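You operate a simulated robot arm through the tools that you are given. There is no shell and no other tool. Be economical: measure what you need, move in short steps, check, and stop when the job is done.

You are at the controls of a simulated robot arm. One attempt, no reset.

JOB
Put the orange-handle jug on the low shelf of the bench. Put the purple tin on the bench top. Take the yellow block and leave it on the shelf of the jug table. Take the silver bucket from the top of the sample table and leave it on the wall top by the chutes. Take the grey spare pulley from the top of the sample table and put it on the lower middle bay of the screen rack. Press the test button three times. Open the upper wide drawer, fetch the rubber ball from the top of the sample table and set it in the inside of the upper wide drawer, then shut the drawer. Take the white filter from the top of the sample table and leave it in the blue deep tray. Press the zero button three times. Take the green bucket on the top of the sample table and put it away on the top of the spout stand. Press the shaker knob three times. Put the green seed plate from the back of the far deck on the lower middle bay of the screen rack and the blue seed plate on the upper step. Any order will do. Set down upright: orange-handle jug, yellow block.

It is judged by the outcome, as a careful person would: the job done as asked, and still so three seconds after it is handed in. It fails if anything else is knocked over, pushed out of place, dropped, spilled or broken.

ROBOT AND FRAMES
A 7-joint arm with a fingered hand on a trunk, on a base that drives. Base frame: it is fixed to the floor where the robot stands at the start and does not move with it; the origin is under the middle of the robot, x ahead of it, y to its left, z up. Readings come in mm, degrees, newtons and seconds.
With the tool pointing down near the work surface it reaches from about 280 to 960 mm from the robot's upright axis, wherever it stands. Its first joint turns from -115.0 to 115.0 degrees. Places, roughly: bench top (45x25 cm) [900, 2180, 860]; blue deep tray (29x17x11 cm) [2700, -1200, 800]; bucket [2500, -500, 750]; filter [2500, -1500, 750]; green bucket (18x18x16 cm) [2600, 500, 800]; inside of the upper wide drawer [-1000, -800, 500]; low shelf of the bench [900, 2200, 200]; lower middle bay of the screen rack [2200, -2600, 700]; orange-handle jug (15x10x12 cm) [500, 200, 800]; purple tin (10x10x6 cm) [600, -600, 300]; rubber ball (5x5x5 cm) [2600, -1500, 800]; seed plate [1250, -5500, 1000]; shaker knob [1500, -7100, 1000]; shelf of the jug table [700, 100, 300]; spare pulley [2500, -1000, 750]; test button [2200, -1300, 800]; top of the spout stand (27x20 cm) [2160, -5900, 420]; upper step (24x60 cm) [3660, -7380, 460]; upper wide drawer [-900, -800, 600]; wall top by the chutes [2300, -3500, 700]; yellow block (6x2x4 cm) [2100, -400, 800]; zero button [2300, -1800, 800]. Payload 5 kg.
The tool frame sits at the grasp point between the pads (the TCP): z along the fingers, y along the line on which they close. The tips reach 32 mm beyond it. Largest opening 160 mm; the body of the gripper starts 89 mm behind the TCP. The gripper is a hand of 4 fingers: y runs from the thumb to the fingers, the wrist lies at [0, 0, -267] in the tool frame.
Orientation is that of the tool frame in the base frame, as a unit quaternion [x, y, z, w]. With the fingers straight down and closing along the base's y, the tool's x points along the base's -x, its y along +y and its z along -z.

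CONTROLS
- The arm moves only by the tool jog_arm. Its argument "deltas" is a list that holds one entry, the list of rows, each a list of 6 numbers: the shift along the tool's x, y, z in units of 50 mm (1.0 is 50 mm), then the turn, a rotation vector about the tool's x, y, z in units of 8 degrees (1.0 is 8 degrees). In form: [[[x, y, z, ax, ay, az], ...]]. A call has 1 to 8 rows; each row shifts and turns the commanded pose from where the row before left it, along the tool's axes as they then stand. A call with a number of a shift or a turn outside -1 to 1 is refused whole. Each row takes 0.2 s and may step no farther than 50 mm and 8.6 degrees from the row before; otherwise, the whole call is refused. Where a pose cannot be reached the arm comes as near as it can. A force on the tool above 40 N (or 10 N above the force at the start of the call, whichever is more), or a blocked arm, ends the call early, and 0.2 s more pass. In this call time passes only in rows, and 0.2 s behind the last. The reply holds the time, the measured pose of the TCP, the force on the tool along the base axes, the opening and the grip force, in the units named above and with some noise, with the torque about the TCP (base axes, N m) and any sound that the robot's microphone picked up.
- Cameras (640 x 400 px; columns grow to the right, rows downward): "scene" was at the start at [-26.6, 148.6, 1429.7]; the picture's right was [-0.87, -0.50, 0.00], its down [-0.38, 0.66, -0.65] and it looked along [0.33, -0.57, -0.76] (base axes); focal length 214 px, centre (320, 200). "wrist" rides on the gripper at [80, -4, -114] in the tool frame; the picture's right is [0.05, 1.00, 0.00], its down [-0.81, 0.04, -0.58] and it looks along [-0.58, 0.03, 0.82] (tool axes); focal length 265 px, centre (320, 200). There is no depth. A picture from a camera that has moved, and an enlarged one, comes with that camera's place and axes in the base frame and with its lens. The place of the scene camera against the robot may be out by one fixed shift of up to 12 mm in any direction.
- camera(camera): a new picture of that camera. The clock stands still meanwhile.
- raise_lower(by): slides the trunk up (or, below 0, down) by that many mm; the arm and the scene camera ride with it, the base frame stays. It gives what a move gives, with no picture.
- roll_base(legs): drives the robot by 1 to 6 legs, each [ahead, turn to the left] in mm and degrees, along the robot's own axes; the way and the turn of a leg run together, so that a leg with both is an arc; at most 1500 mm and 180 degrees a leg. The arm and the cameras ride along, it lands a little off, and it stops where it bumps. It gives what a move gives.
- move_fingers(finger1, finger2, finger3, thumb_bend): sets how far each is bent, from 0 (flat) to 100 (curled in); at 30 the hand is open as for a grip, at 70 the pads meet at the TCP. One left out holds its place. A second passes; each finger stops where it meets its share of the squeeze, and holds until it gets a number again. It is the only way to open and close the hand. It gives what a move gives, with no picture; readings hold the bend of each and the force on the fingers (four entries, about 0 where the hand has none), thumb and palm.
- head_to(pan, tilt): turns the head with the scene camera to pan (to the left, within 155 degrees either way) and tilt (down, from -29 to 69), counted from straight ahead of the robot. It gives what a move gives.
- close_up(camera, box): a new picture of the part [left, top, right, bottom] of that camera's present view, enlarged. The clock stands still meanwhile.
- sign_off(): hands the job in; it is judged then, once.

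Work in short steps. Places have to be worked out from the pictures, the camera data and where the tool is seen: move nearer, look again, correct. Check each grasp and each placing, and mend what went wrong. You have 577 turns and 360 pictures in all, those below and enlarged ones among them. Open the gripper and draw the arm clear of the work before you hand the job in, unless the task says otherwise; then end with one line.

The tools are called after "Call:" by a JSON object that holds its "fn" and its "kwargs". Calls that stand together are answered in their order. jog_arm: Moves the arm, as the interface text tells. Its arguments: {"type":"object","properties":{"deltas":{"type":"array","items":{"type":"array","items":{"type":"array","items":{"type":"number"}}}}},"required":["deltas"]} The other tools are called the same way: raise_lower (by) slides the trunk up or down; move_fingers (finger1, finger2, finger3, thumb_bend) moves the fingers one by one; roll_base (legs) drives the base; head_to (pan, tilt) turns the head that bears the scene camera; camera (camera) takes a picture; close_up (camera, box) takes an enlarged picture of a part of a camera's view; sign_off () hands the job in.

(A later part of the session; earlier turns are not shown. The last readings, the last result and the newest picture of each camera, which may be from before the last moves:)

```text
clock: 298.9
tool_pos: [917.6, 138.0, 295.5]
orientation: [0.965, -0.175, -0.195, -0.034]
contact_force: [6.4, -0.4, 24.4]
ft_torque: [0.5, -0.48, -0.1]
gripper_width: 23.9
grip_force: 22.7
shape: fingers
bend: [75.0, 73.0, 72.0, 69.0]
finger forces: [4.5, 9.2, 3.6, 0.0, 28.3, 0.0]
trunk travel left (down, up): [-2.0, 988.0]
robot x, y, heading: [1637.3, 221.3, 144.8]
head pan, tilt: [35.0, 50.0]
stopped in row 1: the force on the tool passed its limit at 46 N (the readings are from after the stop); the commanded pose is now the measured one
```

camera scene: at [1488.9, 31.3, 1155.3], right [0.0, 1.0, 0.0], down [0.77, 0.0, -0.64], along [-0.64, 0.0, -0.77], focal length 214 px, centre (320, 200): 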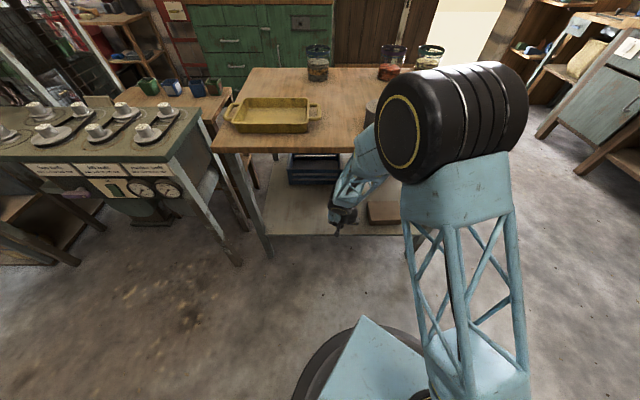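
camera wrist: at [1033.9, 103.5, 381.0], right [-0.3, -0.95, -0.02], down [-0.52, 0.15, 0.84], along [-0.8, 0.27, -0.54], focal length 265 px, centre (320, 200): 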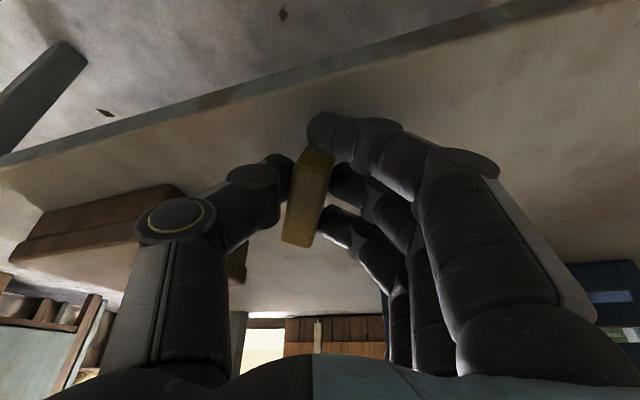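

Contact at 297. Lift a bit, reduce the tilt by ~10°, and set down again.

Call:
{"fn": "jog_arm", "kwargs": {"deltas": [[[-0.08, 0, -0.2, 0, 0, 0], [0, 0, 0, 0, 0.65, 0], [0, 0, 0, 0, 0.65, 0]]]}}

Call:
{"fn": "jog_arm", "kwargs": {"deltas": [[[0.02, 0, 0.1, 0, 0, 0]]]}}

Call:
{"fn": "camera", "kwargs": {"camera": "wrist"}}

```text
clock: 299.8
tool_pos: [917.8, 139.9, 303.8]
orientation: [0.978, -0.179, -0.104, -0.018]
contact_force: [-0.3, 0.1, 0.6]
ft_torque: [-0.03, -0.05, 0.06]
gripper_width: 26.0
grip_force: 12.1
shape: fingers
bend: [74.0, 72.0, 73.0, 67.0]
finger forces: [0.0, 7.9, 4.0, 0.0, 12.0, 0.1]
trunk travel left (down, up): [-2.0, 988.0]
robot x, y, heading: [1640.0, 219.7, 144.9]
head pan, tilt: [35.0, 50.0]
```

```text
clock: 300.1
tool_pos: [919.2, 139.0, 297.7]
orientation: [0.978, -0.177, -0.105, -0.018]
contact_force: [-0.3, 0.3, -0.5]
ft_torque: [-0.02, 0.0, -0.02]
gripper_width: 26.0
grip_force: 12.3
shape: fingers
bend: [74.0, 72.0, 73.0, 67.0]
finger forces: [0.0, 7.9, 4.0, 0.0, 12.0, 0.1]
trunk travel left (down, up): [-2.0, 988.0]
robot x, y, heading: [1638.1, 224.7, 144.9]
head pan, tilt: [35.0, 50.0]
```

```text
253 pictures are left
camera wrist: at [1017.3, 107.7, 393.6], right [-0.3, -0.95, -0.01], down [-0.65, 0.2, 0.74], along [-0.7, 0.23, -0.68], focal length 265 px, centre (320, 200)
```

wrist: 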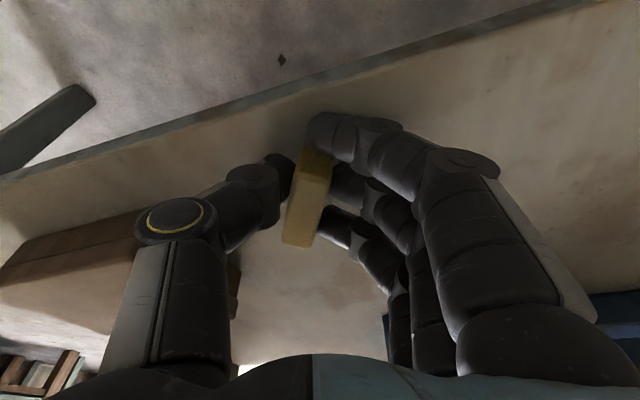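

Move 15 mm inward, then descend.

Call:
{"fn": "jog_arm", "kwargs": {"deltas": [[[-0.32, 0, 0.07, 0, 0, 0], [0.015, 0, 0.08, 0, 0, 0]]]}}

Call:
{"fn": "jog_arm", "kwargs": {"deltas": [[[0.015, 0, 0.08, 0, 0, 0]]]}}

Call:
{"fn": "jog_arm", "kwargs": {"deltas": [[[0.01, 0, 0.06, 0, 0, 0]]]}}

```text
clock: 300.8
tool_pos: [903.0, 144.4, 297.0]
orientation: [0.978, -0.177, -0.106, -0.017]
contact_force: [9.8, 2.5, 27.2]
ft_torque: [0.82, -0.63, -0.24]
gripper_width: 26.0
grip_force: 25.8
shape: fingers
bend: [74.0, 72.0, 73.0, 68.0]
finger forces: [0.0, 8.0, 4.1, 0.0, 39.7, 0.0]
trunk travel left (down, up): [-2.0, 988.0]
robot x, y, heading: [1636.8, 221.2, 144.6]
head pan, tilt: [35.0, 50.0]
```

```text
clock: 301.1
tool_pos: [902.1, 143.8, 296.8]
orientation: [0.978, -0.177, -0.106, -0.018]
contact_force: [6.0, -0.3, 20.6]
ft_torque: [0.58, -0.43, -0.16]
gripper_width: 25.9
grip_force: 22.4
shape: fingers
bend: [74.0, 72.0, 73.0, 68.0]
finger forces: [0.0, 8.3, 4.0, 0.0, 33.0, 0.0]
trunk travel left (down, up): [-2.0, 988.0]
robot x, y, heading: [1638.7, 219.0, 144.8]
head pan, tilt: [35.0, 50.0]
stopped in row 1: the force on the tool passed its limit at 47 N (the readings are from after the stop); the commanded pose is now the measured one
```

```text
clock: 301.4
tool_pos: [902.6, 144.6, 297.3]
orientation: [0.978, -0.178, -0.107, -0.019]
contact_force: [6.4, -1.4, 19.1]
ft_torque: [0.51, -0.4, -0.14]
gripper_width: 26.0
grip_force: 23.3
shape: fingers
bend: [74.0, 72.0, 73.0, 68.0]
finger forces: [0.0, 8.8, 4.3, 0.0, 33.1, 0.0]
trunk travel left (down, up): [-2.0, 988.0]
robot x, y, heading: [1640.5, 220.7, 144.9]
head pan, tilt: [35.0, 50.0]
stopped in row 1: the force on the tool passed its limit at 46 N (the readings are from after the stop); the commanded pose is now the measured one
```

The thumb tip is on the shelf and the block bottom should be within a few mm. Raise 2 mm and release.

Call:
{"fn": "jog_arm", "kwargs": {"deltas": [[[0, 0, -0.05, 0, 0, 0]]]}}

Call:
{"fn": "move_fingers", "kwargs": {"finger1": 66, "finger2": 66, "finger3": 66, "thumb_bend": 65}}

Call:
{"fn": "camera", "kwargs": {"camera": "wrist"}}

```text
clock: 301.8
tool_pos: [902.8, 145.0, 297.4]
orientation: [0.978, -0.177, -0.106, -0.018]
contact_force: [-2.7, 0.5, 4.6]
ft_torque: [0.17, 0.04, 0.07]
gripper_width: 25.5
grip_force: 15.6
shape: fingers
bend: [74.0, 72.0, 73.0, 68.0]
finger forces: [0.0, 8.8, 4.3, 0.0, 18.2, 0.0]
trunk travel left (down, up): [-2.0, 988.0]
robot x, y, heading: [1639.9, 221.0, 144.9]
head pan, tilt: [35.0, 50.0]
```

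```text
clock: 302.8
tool_pos: [902.9, 145.4, 298.6]
orientation: [0.978, -0.178, -0.106, -0.019]
contact_force: [2.7, 3.8, 12.3]
ft_torque: [0.22, -0.33, 0.07]
gripper_width: 28.7
grip_force: 6.8
shape: fingers
bend: [71.0, 66.0, 66.0, 65.0]
finger forces: [7.5, 0.5, 0.1, 0.1, 6.0, 0.0]
trunk travel left (down, up): [-2.0, 988.0]
robot x, y, heading: [1637.2, 221.2, 144.8]
head pan, tilt: [35.0, 50.0]
```

```text
252 pictures are left
camera wrist: at [1001.0, 114.0, 392.7], right [-0.3, -0.95, -0.01], down [-0.64, 0.2, 0.74], along [-0.7, 0.23, -0.67], focal length 265 px, centre (320, 200)
```

wrist: 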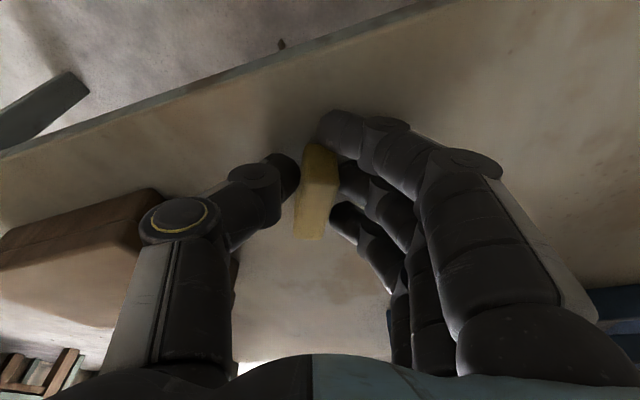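

Call:
{"fn": "jog_arm", "kwargs": {"deltas": [[[0, 0, -0.1, 0, 0, 0]]]}}

Call:
{"fn": "move_fingers", "kwargs": {"finger1": 58, "finger2": 58, "finger3": 58, "thumb_bend": 60}}

Call:
{"fn": "jog_arm", "kwargs": {"deltas": [[[0, 0, -0.5, 0, 0, 0], [0, 0, -0.7, 0, 0, 0]]]}}

Call:
{"fn": "camera", "kwargs": {"camera": "wrist"}}

```text
clock: 303.2
tool_pos: [906.0, 142.8, 302.8]
orientation: [0.978, -0.178, -0.105, -0.019]
contact_force: [0.0, -0.3, 1.0]
ft_torque: [-0.03, -0.03, -0.03]
gripper_width: 35.5
grip_force: 0.7
shape: fingers
bend: [66.0, 66.0, 66.0, 65.0]
finger forces: [0.7, 0.7, 0.1, 0.1, 0.6, 0.0]
trunk travel left (down, up): [-2.0, 988.0]
robot x, y, heading: [1639.5, 223.0, 144.7]
head pan, tilt: [35.0, 50.0]
```

```text
clock: 304.2
tool_pos: [903.6, 144.3, 304.3]
orientation: [0.978, -0.178, -0.108, -0.018]
contact_force: [0.6, 2.2, 15.4]
ft_torque: [-0.45, -0.28, 0.07]
gripper_width: 49.0
grip_force: 7.5
shape: fingers
bend: [64.0, 57.0, 57.0, 60.0]
finger forces: [15.9, 0.0, 0.0, 0.0, 0.0, 0.0]
trunk travel left (down, up): [-2.0, 988.0]
robot x, y, heading: [1640.5, 218.0, 145.1]
head pan, tilt: [35.0, 50.0]
```

```text
clock: 304.8
tool_pos: [914.7, 140.2, 362.1]
orientation: [0.978, -0.177, -0.106, -0.018]
contact_force: [-0.3, -0.2, -1.2]
ft_torque: [-0.03, 0.01, -0.02]
gripper_width: 57.9
grip_force: 0.1
shape: fingers
bend: [57.0, 57.0, 57.0, 60.0]
finger forces: [0.1, 0.1, 0.0, 0.0, 0.1, 0.0]
trunk travel left (down, up): [-2.0, 988.0]
robot x, y, heading: [1639.6, 218.9, 145.0]
head pan, tilt: [35.0, 50.0]
```

```text
251 pictures are left
camera wrist: at [1012.9, 109.2, 456.8], right [-0.3, -0.95, -0.01], down [-0.65, 0.2, 0.74], along [-0.7, 0.23, -0.67], focal length 265 px, centre (320, 200)
```

wrist: 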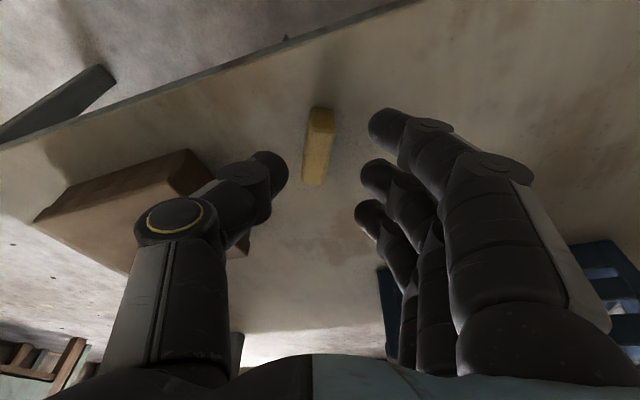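

Block stands on the shelf. Back the hand out.

Call:
{"fn": "jog_arm", "kwargs": {"deltas": [[[0.97, 0, -0.2, 0, 0, 0], [0.97, 0, -0.2, 0, 0, 0], [0.97, 0, -0.2, 0, 0, 0], [0.97, 0, -0.2, 0, 0, 0]]]}}

Call:
{"fn": "camera", "kwargs": {"camera": "scene"}}

Call:
{"fn": "camera", "kwargs": {"camera": "wrist"}}

```text
clock: 305.8
tool_pos: [1101.2, 72.6, 357.1]
orientation: [0.978, -0.179, -0.106, -0.018]
contact_force: [-0.4, 0.8, 0.2]
ft_torque: [-0.03, 0.0, 0.01]
gripper_width: 58.3
grip_force: 0.2
shape: fingers
bend: [57.0, 57.0, 57.0, 60.0]
finger forces: [0.0, 0.0, 0.0, 0.1, 0.1, 0.0]
trunk travel left (down, up): [-2.0, 988.0]
robot x, y, heading: [1638.6, 218.6, 144.5]
head pan, tilt: [35.0, 50.0]
```

```text
250 pictures are left
camera scene: at [1488.5, 32.6, 1155.4], right [0.0, 1.0, 0.0], down [0.77, 0.0, -0.64], along [-0.64, 0.0, -0.77], focal length 214 px, centre (320, 200)
```

scene: 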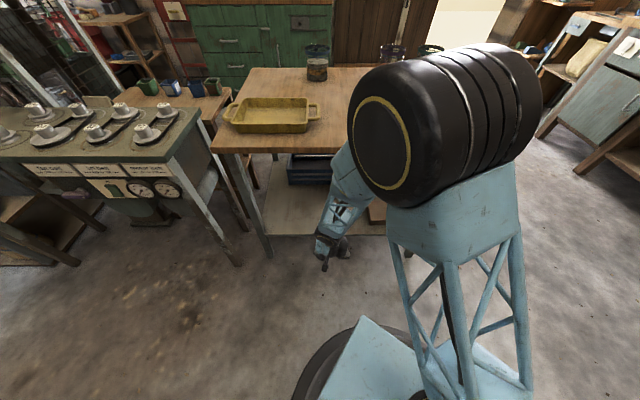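

```text
249 pictures are left
camera wrist: at [1198.8, 41.3, 453.1], right [-0.31, -0.95, -0.01], down [-0.64, 0.2, 0.74], along [-0.7, 0.23, -0.67], focal length 265 px, centre (320, 200)
```

wrist: 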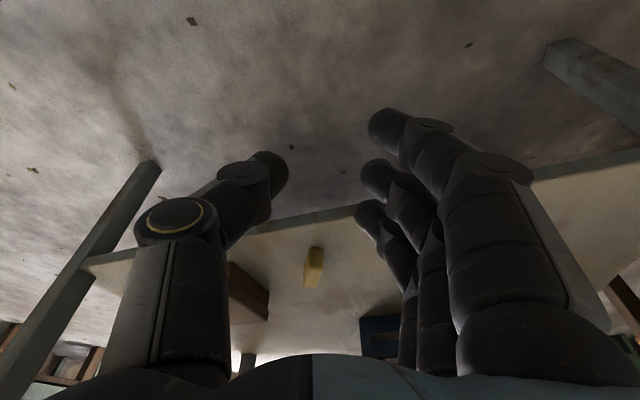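

Yellow block is fine. Raise the trunk, check the jug table top, then go to the sample table at y≈−500.

Call:
{"fn": "raise_lower", "kwargs": {"by": 400}}

Call:
{"fn": "raise_lower", "kwargs": {"by": 390}}

Call:
{"fn": "head_to", "kwargs": {"pan": 50, "tilt": 60}}

Call:
{"fn": "camera", "kwargs": {"camera": "scene"}}

```text
clock: 309.6
tool_pos: [1099.8, 71.8, 759.2]
orientation: [0.978, -0.177, -0.106, -0.017]
contact_force: [-0.6, 0.0, 0.0]
ft_torque: [-0.01, 0.02, -0.03]
gripper_width: 58.3
grip_force: 0.0
shape: fingers
bend: [57.0, 57.0, 57.0, 60.0]
finger forces: [0.0, 0.0, 0.1, 0.1, 0.0, 0.0]
trunk travel left (down, up): [-402.0, 588.0]
robot x, y, heading: [1639.1, 218.7, 144.9]
head pan, tilt: [35.0, 50.0]
```

```text
clock: 313.4
tool_pos: [1099.9, 71.7, 1148.5]
orientation: [0.978, -0.177, -0.107, -0.019]
contact_force: [0.0, -0.6, 0.2]
ft_torque: [-0.02, 0.01, -0.03]
gripper_width: 58.2
grip_force: 0.1
shape: fingers
bend: [57.0, 57.0, 57.0, 60.0]
finger forces: [0.0, 0.0, 0.1, 0.0, 0.1, 0.1]
trunk travel left (down, up): [-792.0, 198.0]
robot x, y, heading: [1639.9, 217.8, 144.8]
head pan, tilt: [35.0, 50.0]
```

```text
clock: 314.2
tool_pos: [1100.4, 71.6, 1148.8]
orientation: [0.978, -0.177, -0.107, -0.019]
contact_force: [0.4, 0.3, 1.6]
ft_torque: [0.0, 0.02, -0.03]
gripper_width: 58.0
grip_force: 0.1
shape: fingers
bend: [57.0, 57.0, 57.0, 60.0]
finger forces: [0.0, 0.1, 0.0, 0.0, 0.0, 0.0]
trunk travel left (down, up): [-792.0, 198.0]
robot x, y, heading: [1640.8, 220.5, 144.7]
head pan, tilt: [50.0, 60.0]
```

```text
248 pictures are left
camera scene: at [1501.5, 14.8, 1932.9], right [-0.26, 0.97, 0.0], down [0.84, 0.22, -0.5], along [-0.48, -0.13, -0.87], focal length 214 px, centre (320, 200)
```

scene: 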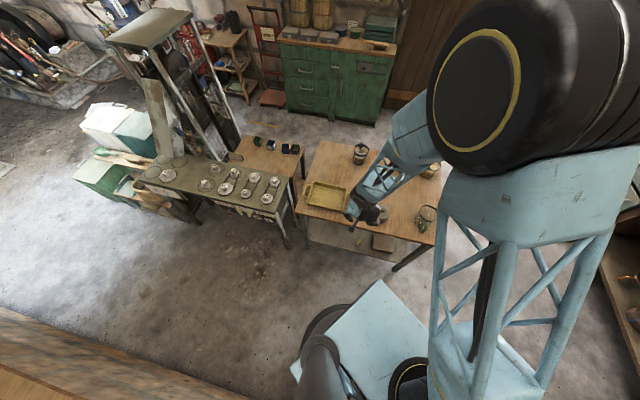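

Call:
{"fn": "roll_base", "kwargs": {"legs": [[0, 125], [700, 0]]}}

Call:
{"fn": "head_to", "kwargs": {"pan": 85, "tilt": 45}}

Call:
{"fn": "camera", "kwargs": {"camera": "scene"}}

Call:
{"fn": "head_to", "kwargs": {"pan": 40, "tilt": 40}}

Call:
{"fn": "camera", "kwargs": {"camera": "scene"}}

```text
clock: 323.4
tool_pos: [2073.5, -827.4, 1149.2]
orientation: [0.604, 0.79, -0.065, 0.086]
contact_force: [0.0, -1.3, 0.4]
ft_torque: [0.02, -0.01, 0.03]
gripper_width: 58.2
grip_force: 0.1
shape: fingers
bend: [57.0, 57.0, 57.0, 60.0]
finger forces: [0.0, 0.1, 0.1, 0.0, 0.0, 0.0]
trunk travel left (down, up): [-792.0, 198.0]
robot x, y, heading: [1638.0, -474.9, -89.3]
head pan, tilt: [50.0, 60.0]
```

```text
clock: 324.4
tool_pos: [2073.8, -825.6, 1148.5]
orientation: [0.603, 0.79, -0.065, 0.086]
contact_force: [0.6, -0.5, 0.9]
ft_torque: [-0.05, 0.01, -0.02]
gripper_width: 58.3
grip_force: 0.0
shape: fingers
bend: [57.0, 57.0, 57.0, 60.0]
finger forces: [0.1, 0.0, 0.0, 0.0, 0.0, 0.0]
trunk travel left (down, up): [-792.0, 198.0]
robot x, y, heading: [1639.9, -476.2, -89.3]
head pan, tilt: [85.0, 45.0]
```

```text
247 pictures are left
camera scene: at [1917.2, -406.4, 1952.3], right [-0.08, -1.0, 0.0], down [-0.71, 0.05, -0.71], along [0.7, -0.05, -0.71], focal length 214 px, centre (320, 200)
```

scene: 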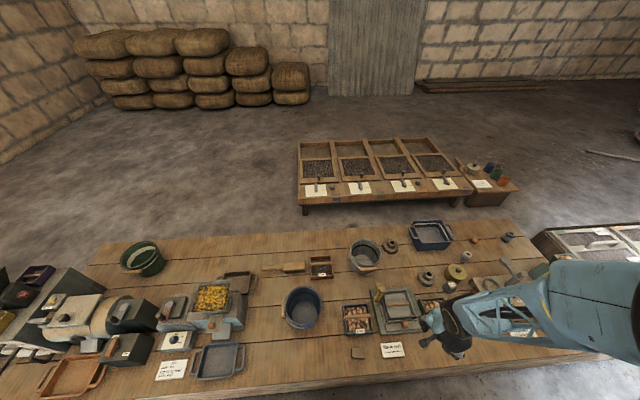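

```text
clock: 325.6
tool_pos: [2074.0, -825.2, 1148.4]
orientation: [0.604, 0.79, -0.065, 0.087]
contact_force: [0.4, -0.3, 0.7]
ft_torque: [0.01, -0.02, 0.02]
gripper_width: 58.1
grip_force: 0.1
shape: fingers
bend: [57.0, 57.0, 57.0, 60.0]
finger forces: [0.0, 0.0, 0.0, 0.1, 0.1, 0.0]
trunk travel left (down, up): [-792.0, 198.0]
robot x, y, heading: [1639.3, -474.9, -89.6]
head pan, tilt: [40.0, 40.0]
```

```text
246 pictures are left
camera scene: at [1891.6, -464.6, 1959.5], right [-0.76, -0.65, 0.0], down [-0.42, 0.49, -0.77], along [0.5, -0.58, -0.64], focal length 214 px, centre (320, 200)
```

scene: 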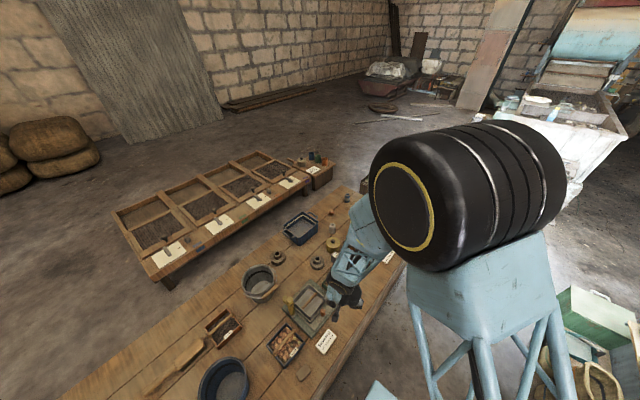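

Call:
{"fn": "head_to", "kwargs": {"pan": 75, "tilt": 50}}

Call:
{"fn": "close_up", "kwargs": {"camera": "scene", "box": [230, 100, 550, 300]}}

```text
clock: 326.6
tool_pos: [2073.8, -826.8, 1148.8]
orientation: [0.603, 0.79, -0.065, 0.086]
contact_force: [0.2, 0.5, 0.6]
ft_torque: [-0.01, 0.0, -0.01]
gripper_width: 58.5
grip_force: 0.0
shape: fingers
bend: [57.0, 57.0, 57.0, 60.0]
finger forces: [0.1, 0.0, 0.1, 0.1, 0.0, 0.0]
trunk travel left (down, up): [-792.0, 198.0]
robot x, y, heading: [1639.1, -472.4, -89.4]
head pan, tilt: [75.0, 50.0]
```

```text
2.00 times, centred on (390, 200) of scene
camera zoom: at [1910.7, -419.4, 1945.4], right [-0.25, -0.97, 0.0], down [-0.74, 0.19, -0.64], along [0.62, -0.16, -0.77], focal length 429 px, centre (180, 200)
```

zoom: 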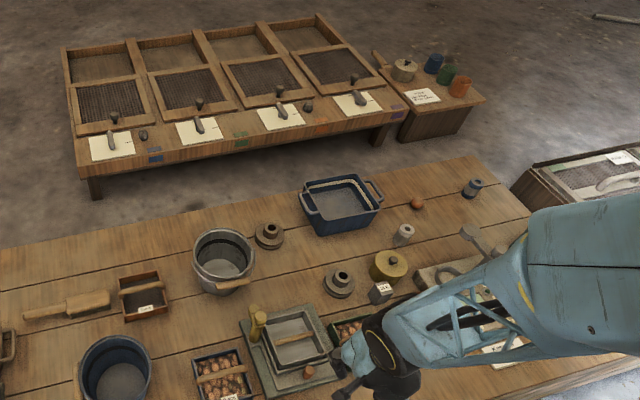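

Call:
{"fn": "close_up", "kwargs": {"camera": "scene", "box": [310, 180, 440, 262]}}

Call:
{"fn": "close_up", "kwargs": {"camera": "scene", "box": [400, 170, 530, 251]}}

```text
4.88 times, centred on (375, 221) of scene
camera zoom: at [1910.7, -419.4, 1945.4], right [-0.25, -0.97, 0.0], down [-0.74, 0.19, -0.64], along [0.62, -0.16, -0.77], focal length 1046 px, centre (52, 98)
```

zoom: 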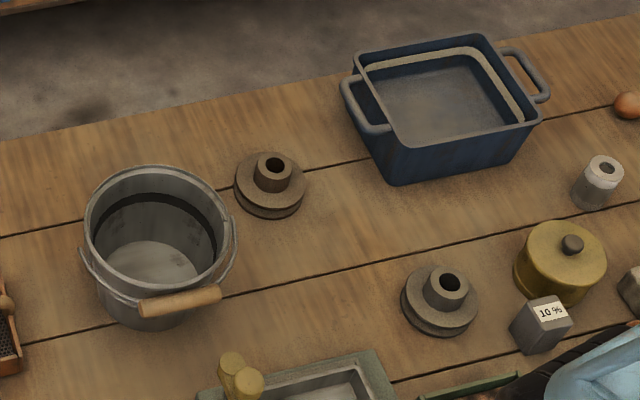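

```text
4.92 times, centred on (465, 210) of scene
camera zoom: at [1910.7, -419.4, 1945.4], right [-0.25, -0.97, 0.0], down [-0.74, 0.19, -0.64], along [0.62, -0.16, -0.77], focal length 1056 px, centre (-394, 148)
```

zoom: 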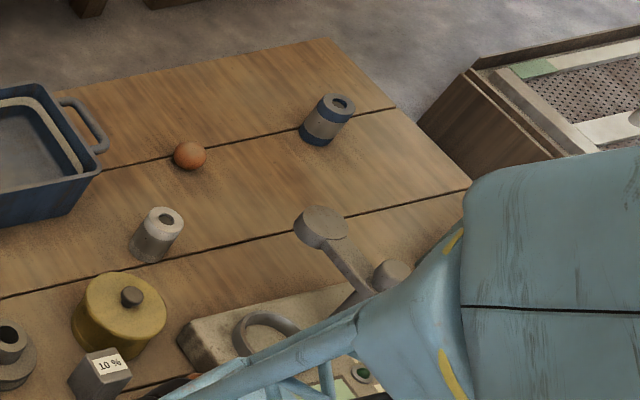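

Identified: grey spare pulley (2419,−1059), white filter (2525,−1337), ball (2631,−1463), blue deep tray (2673,−1184). First: filter → deep tray. Drive to about (1700,−1250).

Call:
{"fn": "roll_base", "kwargs": {"legs": [[0, 4], [775, 0], [0, 30]]}}

Call:
{"fn": "camera", "kwargs": {"camera": "wrist"}}

Call:
{"fn": "head_to", "kwargs": {"pan": 70, "tilt": 50}}

Call:
{"fn": "camera", "kwargs": {"camera": "scene"}}

```text
clock: 332.7
tool_pos: [2249.0, -1303.1, 1149.4]
orientation: [0.362, 0.926, -0.038, 0.101]
contact_force: [0.1, -0.1, 0.3]
ft_torque: [0.01, -0.02, 0.01]
gripper_width: 58.2
grip_force: 0.0
shape: fingers
bend: [57.0, 57.0, 57.0, 60.0]
finger forces: [0.0, 0.0, 0.1, 0.0, 0.0, 0.1]
trunk travel left (down, up): [-792.0, 198.0]
robot x, y, heading: [1691.4, -1240.0, -56.9]
head pan, tilt: [75.0, 50.0]
```

```text
242 pictures are left
camera wrist: at [2171.5, -1236.9, 1243.1], right [0.64, 0.77, -0.01], down [0.52, -0.42, 0.74], along [0.56, -0.48, -0.67], focal length 265 px, centre (320, 200)
```

wrist: 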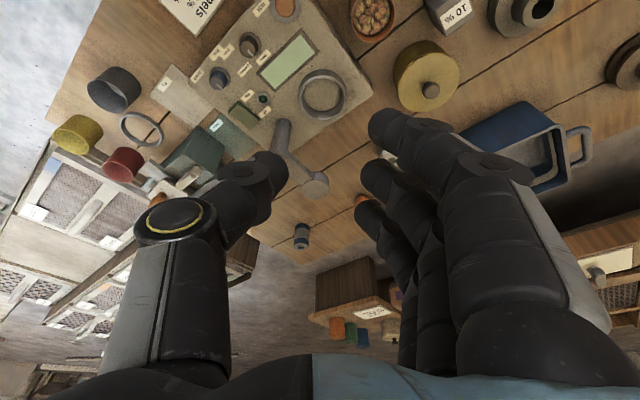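

```text
clock: 333.3
tool_pos: [2249.5, -1305.1, 1148.8]
orientation: [0.361, 0.926, -0.039, 0.101]
contact_force: [0.4, -0.6, -0.1]
ft_torque: [0.03, -0.01, 0.03]
gripper_width: 58.1
grip_force: 0.0
shape: fingers
bend: [57.0, 57.0, 57.0, 60.0]
finger forces: [0.1, 0.0, 0.0, 0.0, 0.0, 0.0]
trunk travel left (down, up): [-792.0, 198.0]
robot x, y, heading: [1693.6, -1244.0, -57.3]
head pan, tilt: [70.0, 50.0]
```

```text
241 pictures are left
camera scene: at [1900.9, -1050.7, 1945.4], right [0.22, -0.97, 0.0], down [-0.75, -0.17, -0.64], along [0.63, 0.14, -0.77], focal length 214 px, centre (320, 200)
```

scene: 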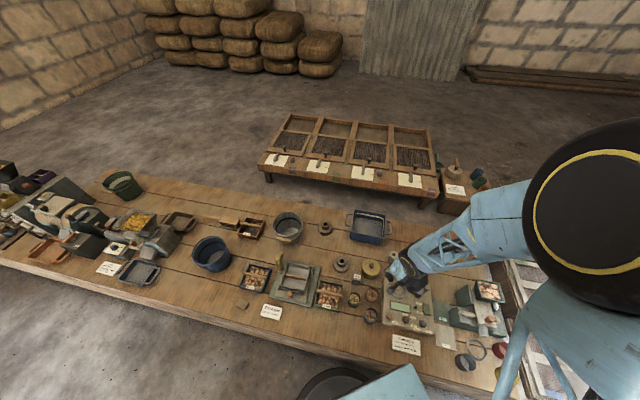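

Call:
{"fn": "close_up", "kwargs": {"camera": "wrist", "box": [150, 0, 390, 200]}}

Call:
{"fn": "close_up", "kwargs": {"camera": "scene", "box": [370, 250, 530, 380]}}

```text
2.00 times, centred on (270, 100) of wrist
camera zoom: at [2171.4, -1237.5, 1243.2], right [0.64, 0.77, -0.01], down [0.52, -0.42, 0.74], along [0.56, -0.48, -0.67], focal length 531 px, centre (420, 400)
```

zoom: 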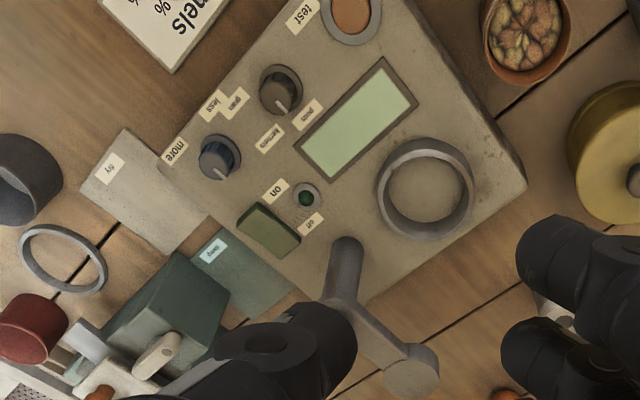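

```text
3.08 times, centred on (450, 315) of scene
camera zoom: at [1900.9, -1050.7, 1945.4], right [0.22, -0.97, 0.0], down [-0.75, -0.17, -0.64], along [0.63, 0.14, -0.77], focal length 660 px, centre (-80, -154)
```

zoom: 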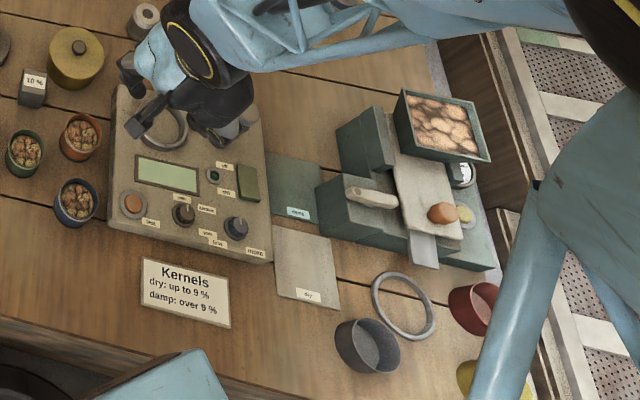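

The test button is the orange one at ≈(2203,−1330). Shape a pointing pinch (finger 2 + thumb) and move above it.

Call:
{"fn": "move_fingers", "kwargs": {"finger1": 100, "finger2": 70, "finger3": 100, "thumb_bend": 70}}

Call:
{"fn": "jog_arm", "kwargs": {"deltas": [[[0.17, -0.5, 0, 0, 0.78, 0], [0.17, -0.5, 0, 0, 0.78, 0]]]}}

Call:
{"fn": "raise_lower", "kwargs": {"by": -200}}

Call:
{"fn": "camera", "kwargs": {"camera": "wrist"}}

```text
clock: 334.3
tool_pos: [2250.8, -1305.1, 1148.8]
orientation: [0.361, 0.926, -0.038, 0.102]
contact_force: [-0.3, -0.1, 0.1]
ft_torque: [0.02, 0.03, -0.01]
gripper_width: 50.3
grip_force: 0.1
shape: fingers
bend: [100.0, 70.0, 100.0, 70.0]
finger forces: [0.0, 0.0, 0.0, 0.0, 0.0, 0.1]
trunk travel left (down, up): [-792.0, 198.0]
robot x, y, heading: [1690.8, -1241.0, -56.9]
head pan, tilt: [70.0, 50.0]
```

```text
clock: 334.9
tool_pos: [2203.3, -1328.0, 1147.0]
orientation: [0.36, 0.933, 0.0, -0.001]
contact_force: [-0.2, -6.2, 0.2]
ft_torque: [0.65, 0.0, 0.01]
gripper_width: 50.2
grip_force: 0.1
shape: fingers
bend: [100.0, 70.0, 100.0, 70.0]
finger forces: [0.0, 0.0, 0.0, 0.0, 0.1, 0.0]
trunk travel left (down, up): [-792.0, 198.0]
robot x, y, heading: [1692.4, -1241.2, -57.2]
head pan, tilt: [70.0, 50.0]
```

```text
clock: 337.1
tool_pos: [2204.0, -1330.0, 946.4]
orientation: [0.363, 0.932, 0.002, -0.001]
contact_force: [-0.5, 1.1, -0.2]
ft_torque: [-0.01, 0.01, 0.04]
gripper_width: 50.5
grip_force: 0.0
shape: fingers
bend: [100.0, 70.0, 100.0, 70.0]
finger forces: [0.1, 0.1, 0.0, 0.0, 0.0, 0.0]
trunk travel left (down, up): [-592.0, 398.0]
robot x, y, heading: [1692.5, -1243.8, -57.2]
head pan, tilt: [70.0, 50.0]
```

```text
238 pictures are left
camera wrist: at [2141.4, -1278.5, 1061.0], right [0.64, 0.77, 0.0], down [0.63, -0.52, 0.58], along [0.45, -0.37, -0.82], focal length 265 px, centre (320, 200)
```

wrist: 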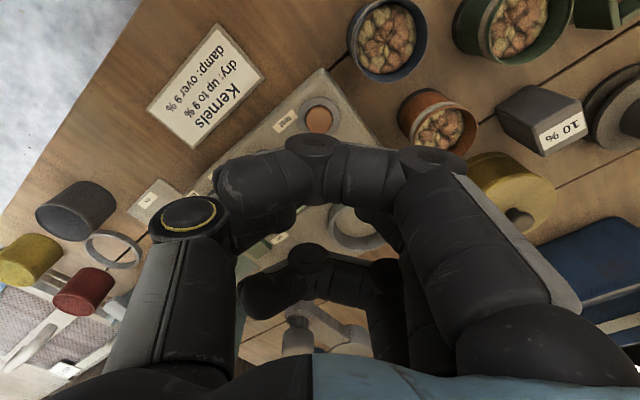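

Adjust slightly and lower towards the button.

Call:
{"fn": "jog_arm", "kwargs": {"deltas": [[[-0.15, 0, 0, 0, 0, 0], [0, 0, 0.9, 0, 0, 0], [0, 0, 0.9, 0, 0, 0]]]}}

Call:
{"fn": "camera", "kwargs": {"camera": "wrist"}}

Call:
{"fn": "close_up", "kwargs": {"camera": "scene", "box": [360, 230, 480, 340]}}

```text
clock: 337.9
tool_pos: [2211.7, -1334.3, 857.4]
orientation: [0.362, 0.932, 0.002, -0.001]
contact_force: [0.5, 0.4, -0.2]
ft_torque: [0.02, 0.0, -0.01]
gripper_width: 50.6
grip_force: 0.0
shape: fingers
bend: [100.0, 70.0, 100.0, 70.0]
finger forces: [0.1, 0.0, 0.0, 0.1, 0.0, 0.2]
trunk travel left (down, up): [-592.0, 398.0]
robot x, y, heading: [1691.3, -1240.5, -57.2]
head pan, tilt: [70.0, 50.0]
```

```text
237 pictures are left
camera wrist: at [2148.8, -1281.8, 971.5], right [0.64, 0.77, 0.0], down [0.63, -0.52, 0.58], along [0.45, -0.37, -0.82], focal length 265 px, centre (320, 200)
```

wrist: 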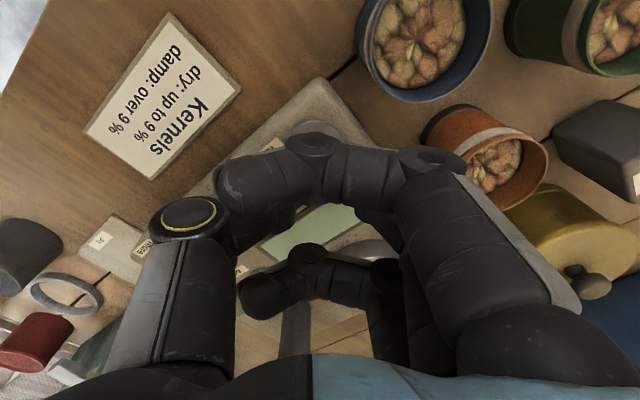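

```text
3.64 times, centred on (420, 285) of scene
camera zoom: at [1902.1, -1050.4, 1745.2], right [0.22, -0.97, 0.0], down [-0.75, -0.17, -0.64], along [0.63, 0.14, -0.77], focal length 780 px, centre (-44, -109)
```

zoom: 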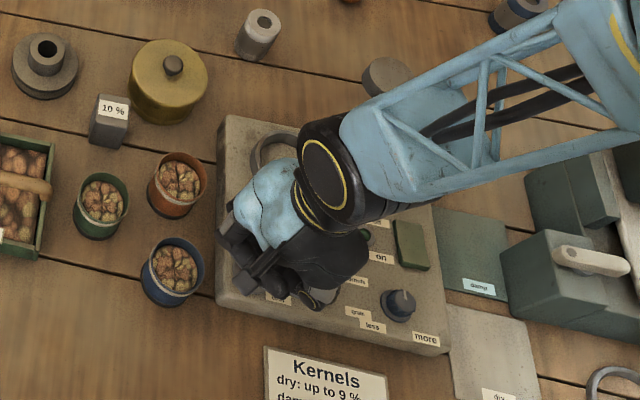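

Lower in small steps until contact.

Call:
{"fn": "jog_arm", "kwargs": {"deltas": [[[0, 0, 0.3, 0, 0, 0]]]}}

Call:
{"fn": "jog_arm", "kwargs": {"deltas": [[[0, 0, 0.12, 0, 0, 0]]]}}

Call:
{"fn": "jog_arm", "kwargs": {"deltas": [[[0, 0, 0.1, 0, 0, 0]]]}}

Call:
{"fn": "jog_arm", "kwargs": {"deltas": [[[0, 0, 0.1, 0, 0, 0]]]}}

```text
clock: 338.3
tool_pos: [2209.4, -1334.6, 841.8]
orientation: [0.361, 0.932, 0.002, -0.001]
contact_force: [0.6, -0.6, 0.9]
ft_torque: [0.03, 0.0, 0.02]
gripper_width: 50.6
grip_force: 0.9
shape: fingers
bend: [100.0, 70.0, 100.0, 70.0]
finger forces: [0.1, 1.8, 0.1, 0.1, 0.0, 0.0]
trunk travel left (down, up): [-592.0, 398.0]
robot x, y, heading: [1694.0, -1239.2, -56.9]
head pan, tilt: [70.0, 50.0]
heard: click
```

```text
clock: 338.7
tool_pos: [2208.5, -1333.9, 837.4]
orientation: [0.363, 0.932, 0.002, 0.0]
contact_force: [0.4, 3.0, 11.9]
ft_torque: [0.15, -0.06, 0.0]
gripper_width: 50.3
grip_force: 6.9
shape: fingers
bend: [100.0, 71.0, 100.0, 70.0]
finger forces: [0.0, 11.3, 0.0, 0.0, 1.9, 0.0]
trunk travel left (down, up): [-592.0, 398.0]
robot x, y, heading: [1688.5, -1243.5, -56.9]
head pan, tilt: [70.0, 50.0]
```

```text
clock: 339.1
tool_pos: [2209.5, -1335.3, 836.2]
orientation: [0.363, 0.932, 0.002, 0.001]
contact_force: [-3.6, 2.8, 31.3]
ft_torque: [-0.01, 0.29, -0.03]
gripper_width: 49.8
grip_force: 18.4
shape: fingers
bend: [100.0, 72.0, 100.0, 70.0]
finger forces: [0.1, 15.4, 0.0, 0.1, 20.7, 0.0]
trunk travel left (down, up): [-592.0, 398.0]
robot x, y, heading: [1691.8, -1239.7, -57.0]
head pan, tilt: [70.0, 50.0]
stopped in row 1: the force on the tool passed its limit at 45 N (the readings are from after the stop); the commanded pose is now the measured one
```

```text
clock: 339.4
tool_pos: [2210.1, -1334.5, 835.4]
orientation: [0.362, 0.932, 0.001, 0.002]
contact_force: [-7.5, 2.8, 35.0]
ft_torque: [-0.03, 0.44, -0.08]
gripper_width: 49.7
grip_force: 20.6
shape: fingers
bend: [100.0, 72.0, 100.0, 70.0]
finger forces: [0.0, 15.2, 0.0, 0.1, 25.9, 0.0]
trunk travel left (down, up): [-592.0, 398.0]
robot x, y, heading: [1689.7, -1239.2, -57.1]
head pan, tilt: [70.0, 50.0]
stopped in row 1: the force on the tool passed its limit at 51 N (the readings are from after the stop); the commanded pose is now the measured one
```

A click was heard at ≈842 (press 1). Release upward, then press again twice, pressing to ≈840.

Call:
{"fn": "jog_arm", "kwargs": {"deltas": [[[0, 0, -0.5, 0, 0, 0]]]}}

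Call:
{"fn": "jog_arm", "kwargs": {"deltas": [[[0, 0, 0.42, 0, 0, 0]]]}}

```text
clock: 339.8
tool_pos: [2211.4, -1336.4, 861.8]
orientation: [0.363, 0.932, 0.001, 0.001]
contact_force: [-0.5, 0.0, -0.4]
ft_torque: [-0.02, -0.01, 0.0]
gripper_width: 50.4
grip_force: 0.1
shape: fingers
bend: [100.0, 70.0, 100.0, 70.0]
finger forces: [0.0, 0.0, 0.0, 0.1, 0.0, 0.0]
trunk travel left (down, up): [-592.0, 398.0]
robot x, y, heading: [1690.6, -1246.1, -57.0]
head pan, tilt: [70.0, 50.0]
```

```text
clock: 340.2
tool_pos: [2211.6, -1333.7, 839.4]
orientation: [0.362, 0.932, 0.002, 0.001]
contact_force: [-0.2, 1.2, 5.9]
ft_torque: [0.08, -0.05, 0.01]
gripper_width: 50.4
grip_force: 3.1
shape: fingers
bend: [100.0, 71.0, 100.0, 70.0]
finger forces: [0.0, 6.0, 0.0, 0.0, 0.1, 0.0]
trunk travel left (down, up): [-592.0, 398.0]
robot x, y, heading: [1696.3, -1242.6, -57.0]
head pan, tilt: [70.0, 50.0]
heard: click
```

Press 2 clicked. Release and press a third time.

Call:
{"fn": "jog_arm", "kwargs": {"deltas": [[[0, 0, -0.42, 0, 0, 0]]]}}

Call:
{"fn": "jog_arm", "kwargs": {"deltas": [[[0, 0, 0.42, 0, 0, 0]]]}}

Call:
{"fn": "jog_arm", "kwargs": {"deltas": [[[0, 0, -0.9, 0, 0, 0], [0, 0, -0.9, 0, 0, 0]]]}}

Call:
{"fn": "camera", "kwargs": {"camera": "wrist"}}

```text
clock: 340.6
tool_pos: [2210.4, -1335.9, 859.1]
orientation: [0.363, 0.932, 0.002, 0.002]
contact_force: [0.0, 0.3, -0.3]
ft_torque: [0.01, 0.02, -0.02]
gripper_width: 50.4
grip_force: 0.1
shape: fingers
bend: [100.0, 70.0, 100.0, 70.0]
finger forces: [0.0, 0.1, 0.0, 0.0, 0.1, 0.0]
trunk travel left (down, up): [-592.0, 398.0]
robot x, y, heading: [1689.9, -1243.6, -57.2]
head pan, tilt: [70.0, 50.0]
```

```text
clock: 341.0
tool_pos: [2212.0, -1334.6, 837.5]
orientation: [0.363, 0.932, 0.001, 0.002]
contact_force: [-2.1, 1.0, 8.5]
ft_torque: [0.05, 0.1, -0.02]
gripper_width: 50.5
grip_force: 5.3
shape: fingers
bend: [100.0, 71.0, 100.0, 70.0]
finger forces: [0.0, 6.8, 0.0, 0.1, 4.9, 0.0]
trunk travel left (down, up): [-592.0, 398.0]
robot x, y, heading: [1695.8, -1243.1, -57.1]
head pan, tilt: [70.0, 50.0]
heard: click
```

```text
clock: 341.6
tool_pos: [2210.3, -1338.2, 928.3]
orientation: [0.362, 0.932, 0.001, 0.001]
contact_force: [-0.6, 0.4, 0.0]
ft_torque: [0.0, -0.03, -0.01]
gripper_width: 50.6
grip_force: 0.0
shape: fingers
bend: [100.0, 70.0, 100.0, 70.0]
finger forces: [0.1, 0.1, 0.0, 0.1, 0.0, 0.0]
trunk travel left (down, up): [-592.0, 398.0]
robot x, y, heading: [1691.1, -1242.9, -57.1]
head pan, tilt: [70.0, 50.0]
```

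```text
235 pictures are left
camera wrist: at [2148.4, -1286.4, 1043.4], right [0.64, 0.77, 0.0], down [0.63, -0.52, 0.58], along [0.45, -0.37, -0.82], focal length 265 px, centre (320, 200)
```

wrist: 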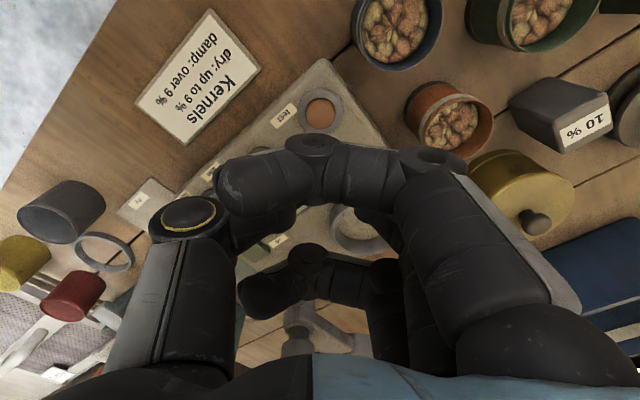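

Test button pressed three times (3 clicks). Move on to the zero button near y≈−1800, keeping the finger shape.

Call:
{"fn": "raise_lower", "kwargs": {"by": 250}}

Call:
{"fn": "roll_base", "kwargs": {"legs": [[0, -33], [480, 0], [0, 33]]}}

Call:
{"fn": "camera", "kwargs": {"camera": "wrist"}}

Call:
{"fn": "camera", "kwargs": {"camera": "scene"}}

```text
clock: 344.2
tool_pos: [2211.7, -1339.0, 1178.1]
orientation: [0.363, 0.932, 0.002, 0.001]
contact_force: [0.4, -0.2, -0.5]
ft_torque: [0.02, -0.01, 0.0]
gripper_width: 50.6
grip_force: 0.1
shape: fingers
bend: [100.0, 70.0, 100.0, 70.0]
finger forces: [0.0, 0.0, 0.1, 0.0, 0.0, 0.0]
trunk travel left (down, up): [-842.0, 148.0]
robot x, y, heading: [1693.0, -1242.5, -56.8]
head pan, tilt: [70.0, 50.0]
```

```text
clock: 350.3
tool_pos: [2223.7, -1807.4, 1178.3]
orientation: [0.349, 0.937, 0.0, 0.001]
contact_force: [0.3, 0.0, -0.5]
ft_torque: [-0.03, 0.05, -0.06]
gripper_width: 50.6
grip_force: 0.0
shape: fingers
bend: [100.0, 70.0, 100.0, 70.0]
finger forces: [0.0, 0.0, 0.0, 0.1, 0.0, 0.0]
trunk travel left (down, up): [-842.0, 148.0]
robot x, y, heading: [1696.0, -1730.7, -55.6]
head pan, tilt: [70.0, 50.0]
```

```text
234 pictures are left
camera wrist: at [2161.2, -1757.0, 1292.9], right [0.62, 0.79, 0.0], down [0.64, -0.5, 0.58], along [0.46, -0.35, -0.82], focal length 265 px, centre (320, 200)
```

wrist: 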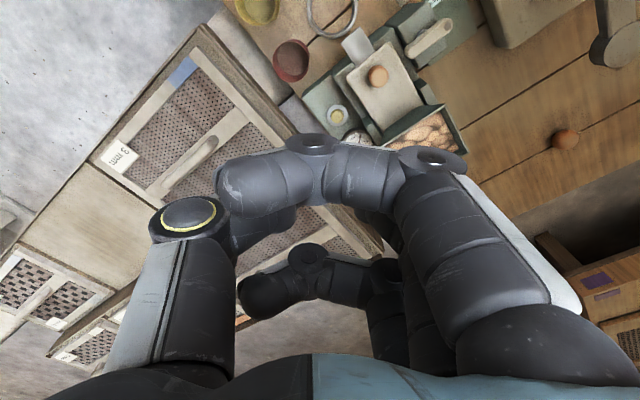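

```text
233 pictures are left
camera scene: at [1898.7, -1533.7, 1995.3], right [0.25, -0.97, 0.0], down [-0.74, -0.19, -0.64], along [0.62, 0.16, -0.77], focal length 214 px, centre (320, 200)
```

scene: 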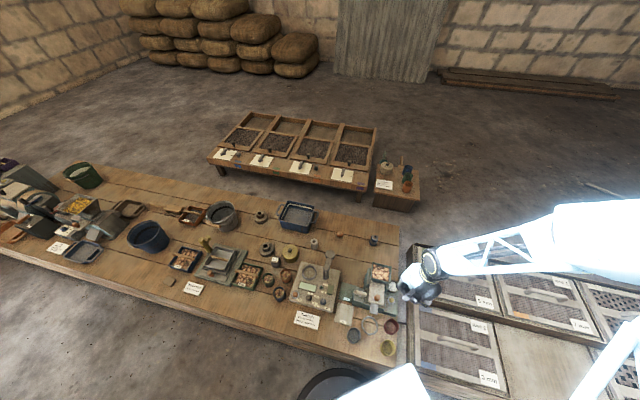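

Call:
{"fn": "close_up", "kwargs": {"camera": "wrist", "box": [260, 0, 500, 160]}}

Call:
{"fn": "close_up", "kwargs": {"camera": "scene", "box": [330, 240, 450, 360]}}

```text
2.50 times, centred on (380, 80) of wrist
camera zoom: at [2161.2, -1757.0, 1292.9], right [0.62, 0.79, 0.0], down [0.64, -0.5, 0.58], along [0.46, -0.35, -0.82], focal length 664 px, centre (170, 500)
```

zoom: 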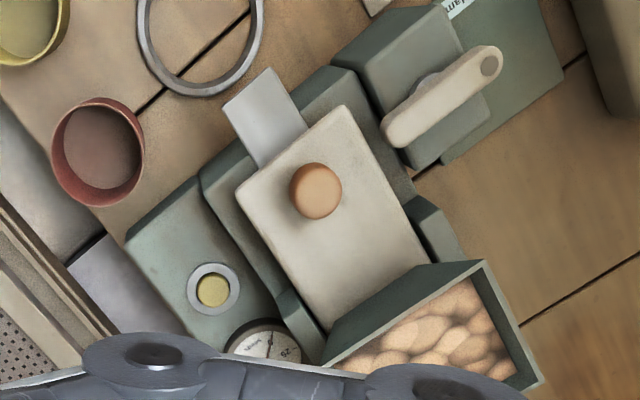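

```text
3.33 times, centred on (390, 300) of scene
camera zoom: at [1898.7, -1533.7, 1995.3], right [0.25, -0.97, 0.0], down [-0.74, -0.19, -0.64], along [0.62, 0.16, -0.77], focal length 715 px, centre (87, -133)
```

zoom: 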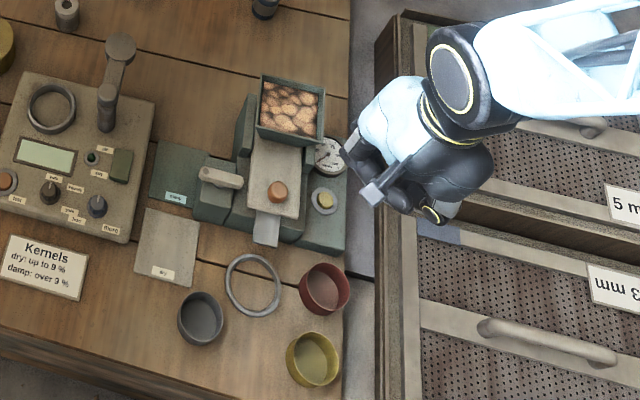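

The zero button is the yellow one by the dial, ≈(2305,−1821). A tall hopper is right next to it, so rotate the hand ~81° so its thin side faces the hopper, and move above.

Call:
{"fn": "jog_arm", "kwargs": {"deltas": [[[-0.7, 0.42, 0, 0, 0, 0.3], [-0.7, 0.42, 0, 0, 0, 0.3], [0, 0, 0, 0, 0, 0.95], [0, 0, 0, 0, 0, 0.95], [0, 0, 0, 0, 0, 0.95], [0, 0, 0, 0, 0, 0.95], [0, 0, 0, 0, 0, 0.95], [0, 0, 0, 0, 0, 0.95]]]}}

Call:
{"fn": "jog_arm", "kwargs": {"deltas": [[[0, 0, 0, 0, 0, 0.95], [0, 0, 0, 0, 0, 0.95], [0, 0, 0, 0, 0, 0.95], [0, 0, 0, 0, 0, 0.95]]]}}

Call:
{"fn": "raise_lower", "kwargs": {"by": -150}}

Call:
{"fn": "camera", "kwargs": {"camera": "wrist"}}

```text
clock: 352.1
tool_pos: [2303.9, -1822.3, 1178.7]
orientation: [0.717, 0.698, 0.002, 0.0]
contact_force: [-1.0, -0.6, -0.7]
ft_torque: [-0.04, -0.03, 0.01]
gripper_width: 50.6
grip_force: 0.1
shape: fingers
bend: [100.0, 70.0, 100.0, 70.0]
finger forces: [0.1, 0.0, 0.0, 0.0, 0.0, 0.1]
trunk travel left (down, up): [-842.0, 148.0]
robot x, y, heading: [1689.3, -1729.2, -55.7]
head pan, tilt: [70.0, 50.0]
```

```text
clock: 353.1
tool_pos: [2304.4, -1822.9, 1178.4]
orientation: [0.874, 0.486, 0.002, 0.001]
contact_force: [0.4, 0.1, -0.7]
ft_torque: [-0.02, 0.0, 0.01]
gripper_width: 50.8
grip_force: 0.0
shape: fingers
bend: [100.0, 70.0, 100.0, 70.0]
finger forces: [0.1, 0.0, 0.0, 0.0, 0.0, 0.0]
trunk travel left (down, up): [-842.0, 148.0]
robot x, y, heading: [1698.2, -1731.2, -55.5]
head pan, tilt: [70.0, 50.0]
```

```text
clock: 354.9
tool_pos: [2304.5, -1822.9, 1028.6]
orientation: [0.873, 0.487, 0.001, 0.0]
contact_force: [-1.0, 1.1, -0.4]
ft_torque: [0.02, 0.04, 0.0]
gripper_width: 50.6
grip_force: 0.0
shape: fingers
bend: [100.0, 70.0, 100.0, 70.0]
finger forces: [0.1, 0.0, 0.0, 0.1, 0.0, 0.0]
trunk travel left (down, up): [-692.0, 298.0]
robot x, y, heading: [1694.5, -1729.4, -55.4]
head pan, tilt: [70.0, 50.0]
```

```text
230 pictures are left
camera wrist: at [2343.3, -1751.9, 1143.5], right [0.88, -0.48, 0.0], down [-0.39, -0.72, 0.58], along [-0.28, -0.51, -0.82], focal length 265 px, centre (320, 200)
```

wrist: 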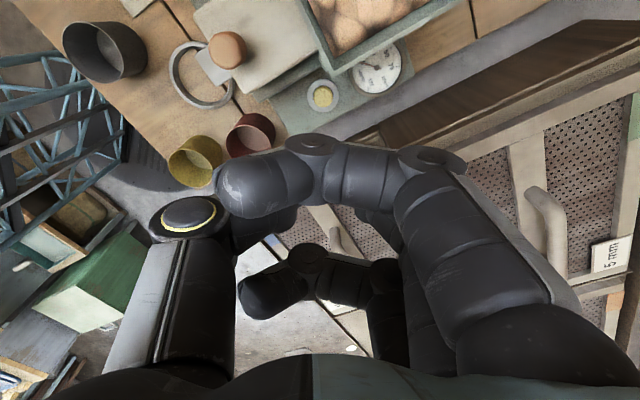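

Call:
{"fn": "raise_lower", "kwargs": {"by": -140}}

Call:
{"fn": "camera", "kwargs": {"camera": "wrist"}}

Call:
{"fn": "close_up", "kwargs": {"camera": "scene", "box": [330, 220, 450, 340]}}

```text
clock: 356.5
tool_pos: [2304.9, -1823.6, 889.5]
orientation: [0.874, 0.487, 0.002, 0.001]
contact_force: [0.6, 0.3, 0.3]
ft_torque: [-0.01, -0.04, 0.0]
gripper_width: 50.5
grip_force: 0.0
shape: fingers
bend: [100.0, 70.0, 100.0, 70.0]
finger forces: [0.1, 0.0, 0.0, 0.0, 0.1, 0.0]
trunk travel left (down, up): [-552.0, 438.0]
robot x, y, heading: [1694.9, -1730.1, -55.8]
head pan, tilt: [70.0, 50.0]
```

```text
229 pictures are left
camera wrist: at [2343.3, -1751.9, 1003.5], right [0.88, -0.48, 0.0], down [-0.39, -0.72, 0.58], along [-0.28, -0.51, -0.82], focal length 265 px, centre (320, 200)
```

wrist: 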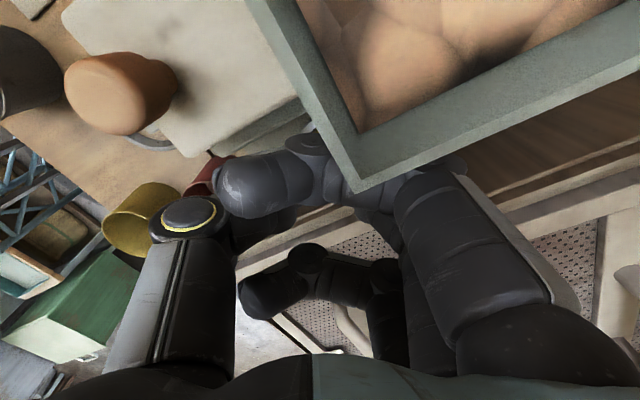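

```text
3.33 times, centred on (390, 280) of scene
camera zoom: at [1898.4, -1534.2, 1705.5], right [0.25, -0.97, 0.0], down [-0.74, -0.19, -0.64], along [0.62, 0.16, -0.77], focal length 715 px, centre (87, -67)
```

zoom: 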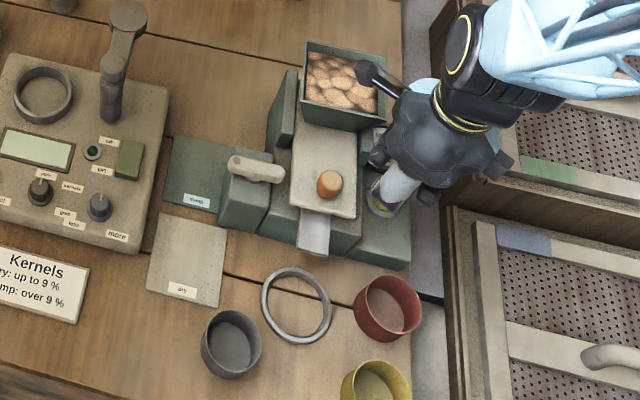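

The wrist camera would hit the hopper. Raise and tilt the hand 30° away from the hopper.

Call:
{"fn": "raise_lower", "kwargs": {"by": 110}}

Call:
{"fn": "jog_arm", "kwargs": {"deltas": [[[-0.25, 0.05, 0, 0, 0.94, 0], [0, 0, 0, 0, 0.94, 0], [0, 0, 0, 0, 0.94, 0], [0, 0, 0, 0, 0.94, 0]]]}}

Call:
{"fn": "camera", "kwargs": {"camera": "wrist"}}

```text
clock: 357.9
tool_pos: [2304.6, -1823.0, 999.2]
orientation: [0.873, 0.487, 0.001, 0.0]
contact_force: [0.0, -0.5, 0.3]
ft_torque: [-0.05, -0.02, -0.03]
gripper_width: 50.7
grip_force: 0.0
shape: fingers
bend: [100.0, 70.0, 100.0, 70.0]
finger forces: [0.0, 0.0, 0.0, 0.0, 0.1, 0.0]
trunk travel left (down, up): [-662.0, 328.0]
robot x, y, heading: [1692.7, -1728.4, -55.6]
head pan, tilt: [70.0, 50.0]
```

```text
clock: 358.9
tool_pos: [2302.5, -1814.0, 998.8]
orientation: [0.834, 0.486, 0.227, -0.129]
contact_force: [0.7, -1.9, 1.3]
ft_torque: [0.11, 0.07, 0.05]
gripper_width: 50.5
grip_force: 0.0
shape: fingers
bend: [100.0, 70.0, 100.0, 70.0]
finger forces: [0.1, 0.0, 0.1, 0.1, 0.0, 0.0]
trunk travel left (down, up): [-662.0, 328.0]
robot x, y, heading: [1696.8, -1731.8, -55.5]
head pan, tilt: [70.0, 50.0]
```

```text
227 pictures are left
camera wrist: at [2304.8, -1800.9, 1137.8], right [0.89, -0.45, 0.03], down [-0.46, -0.89, 0.09], along [-0.01, -0.09, -1.0], focal length 265 px, centre (320, 200)
```

wrist: 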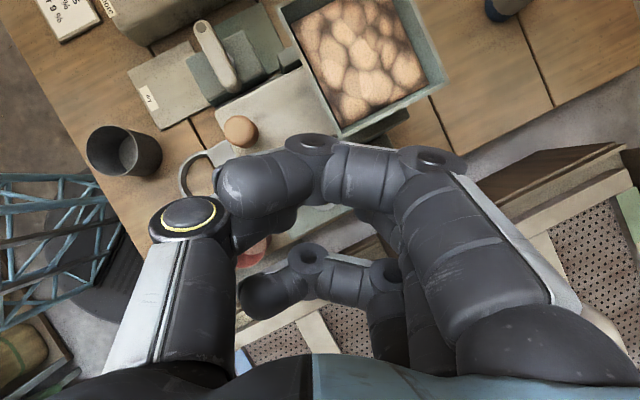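

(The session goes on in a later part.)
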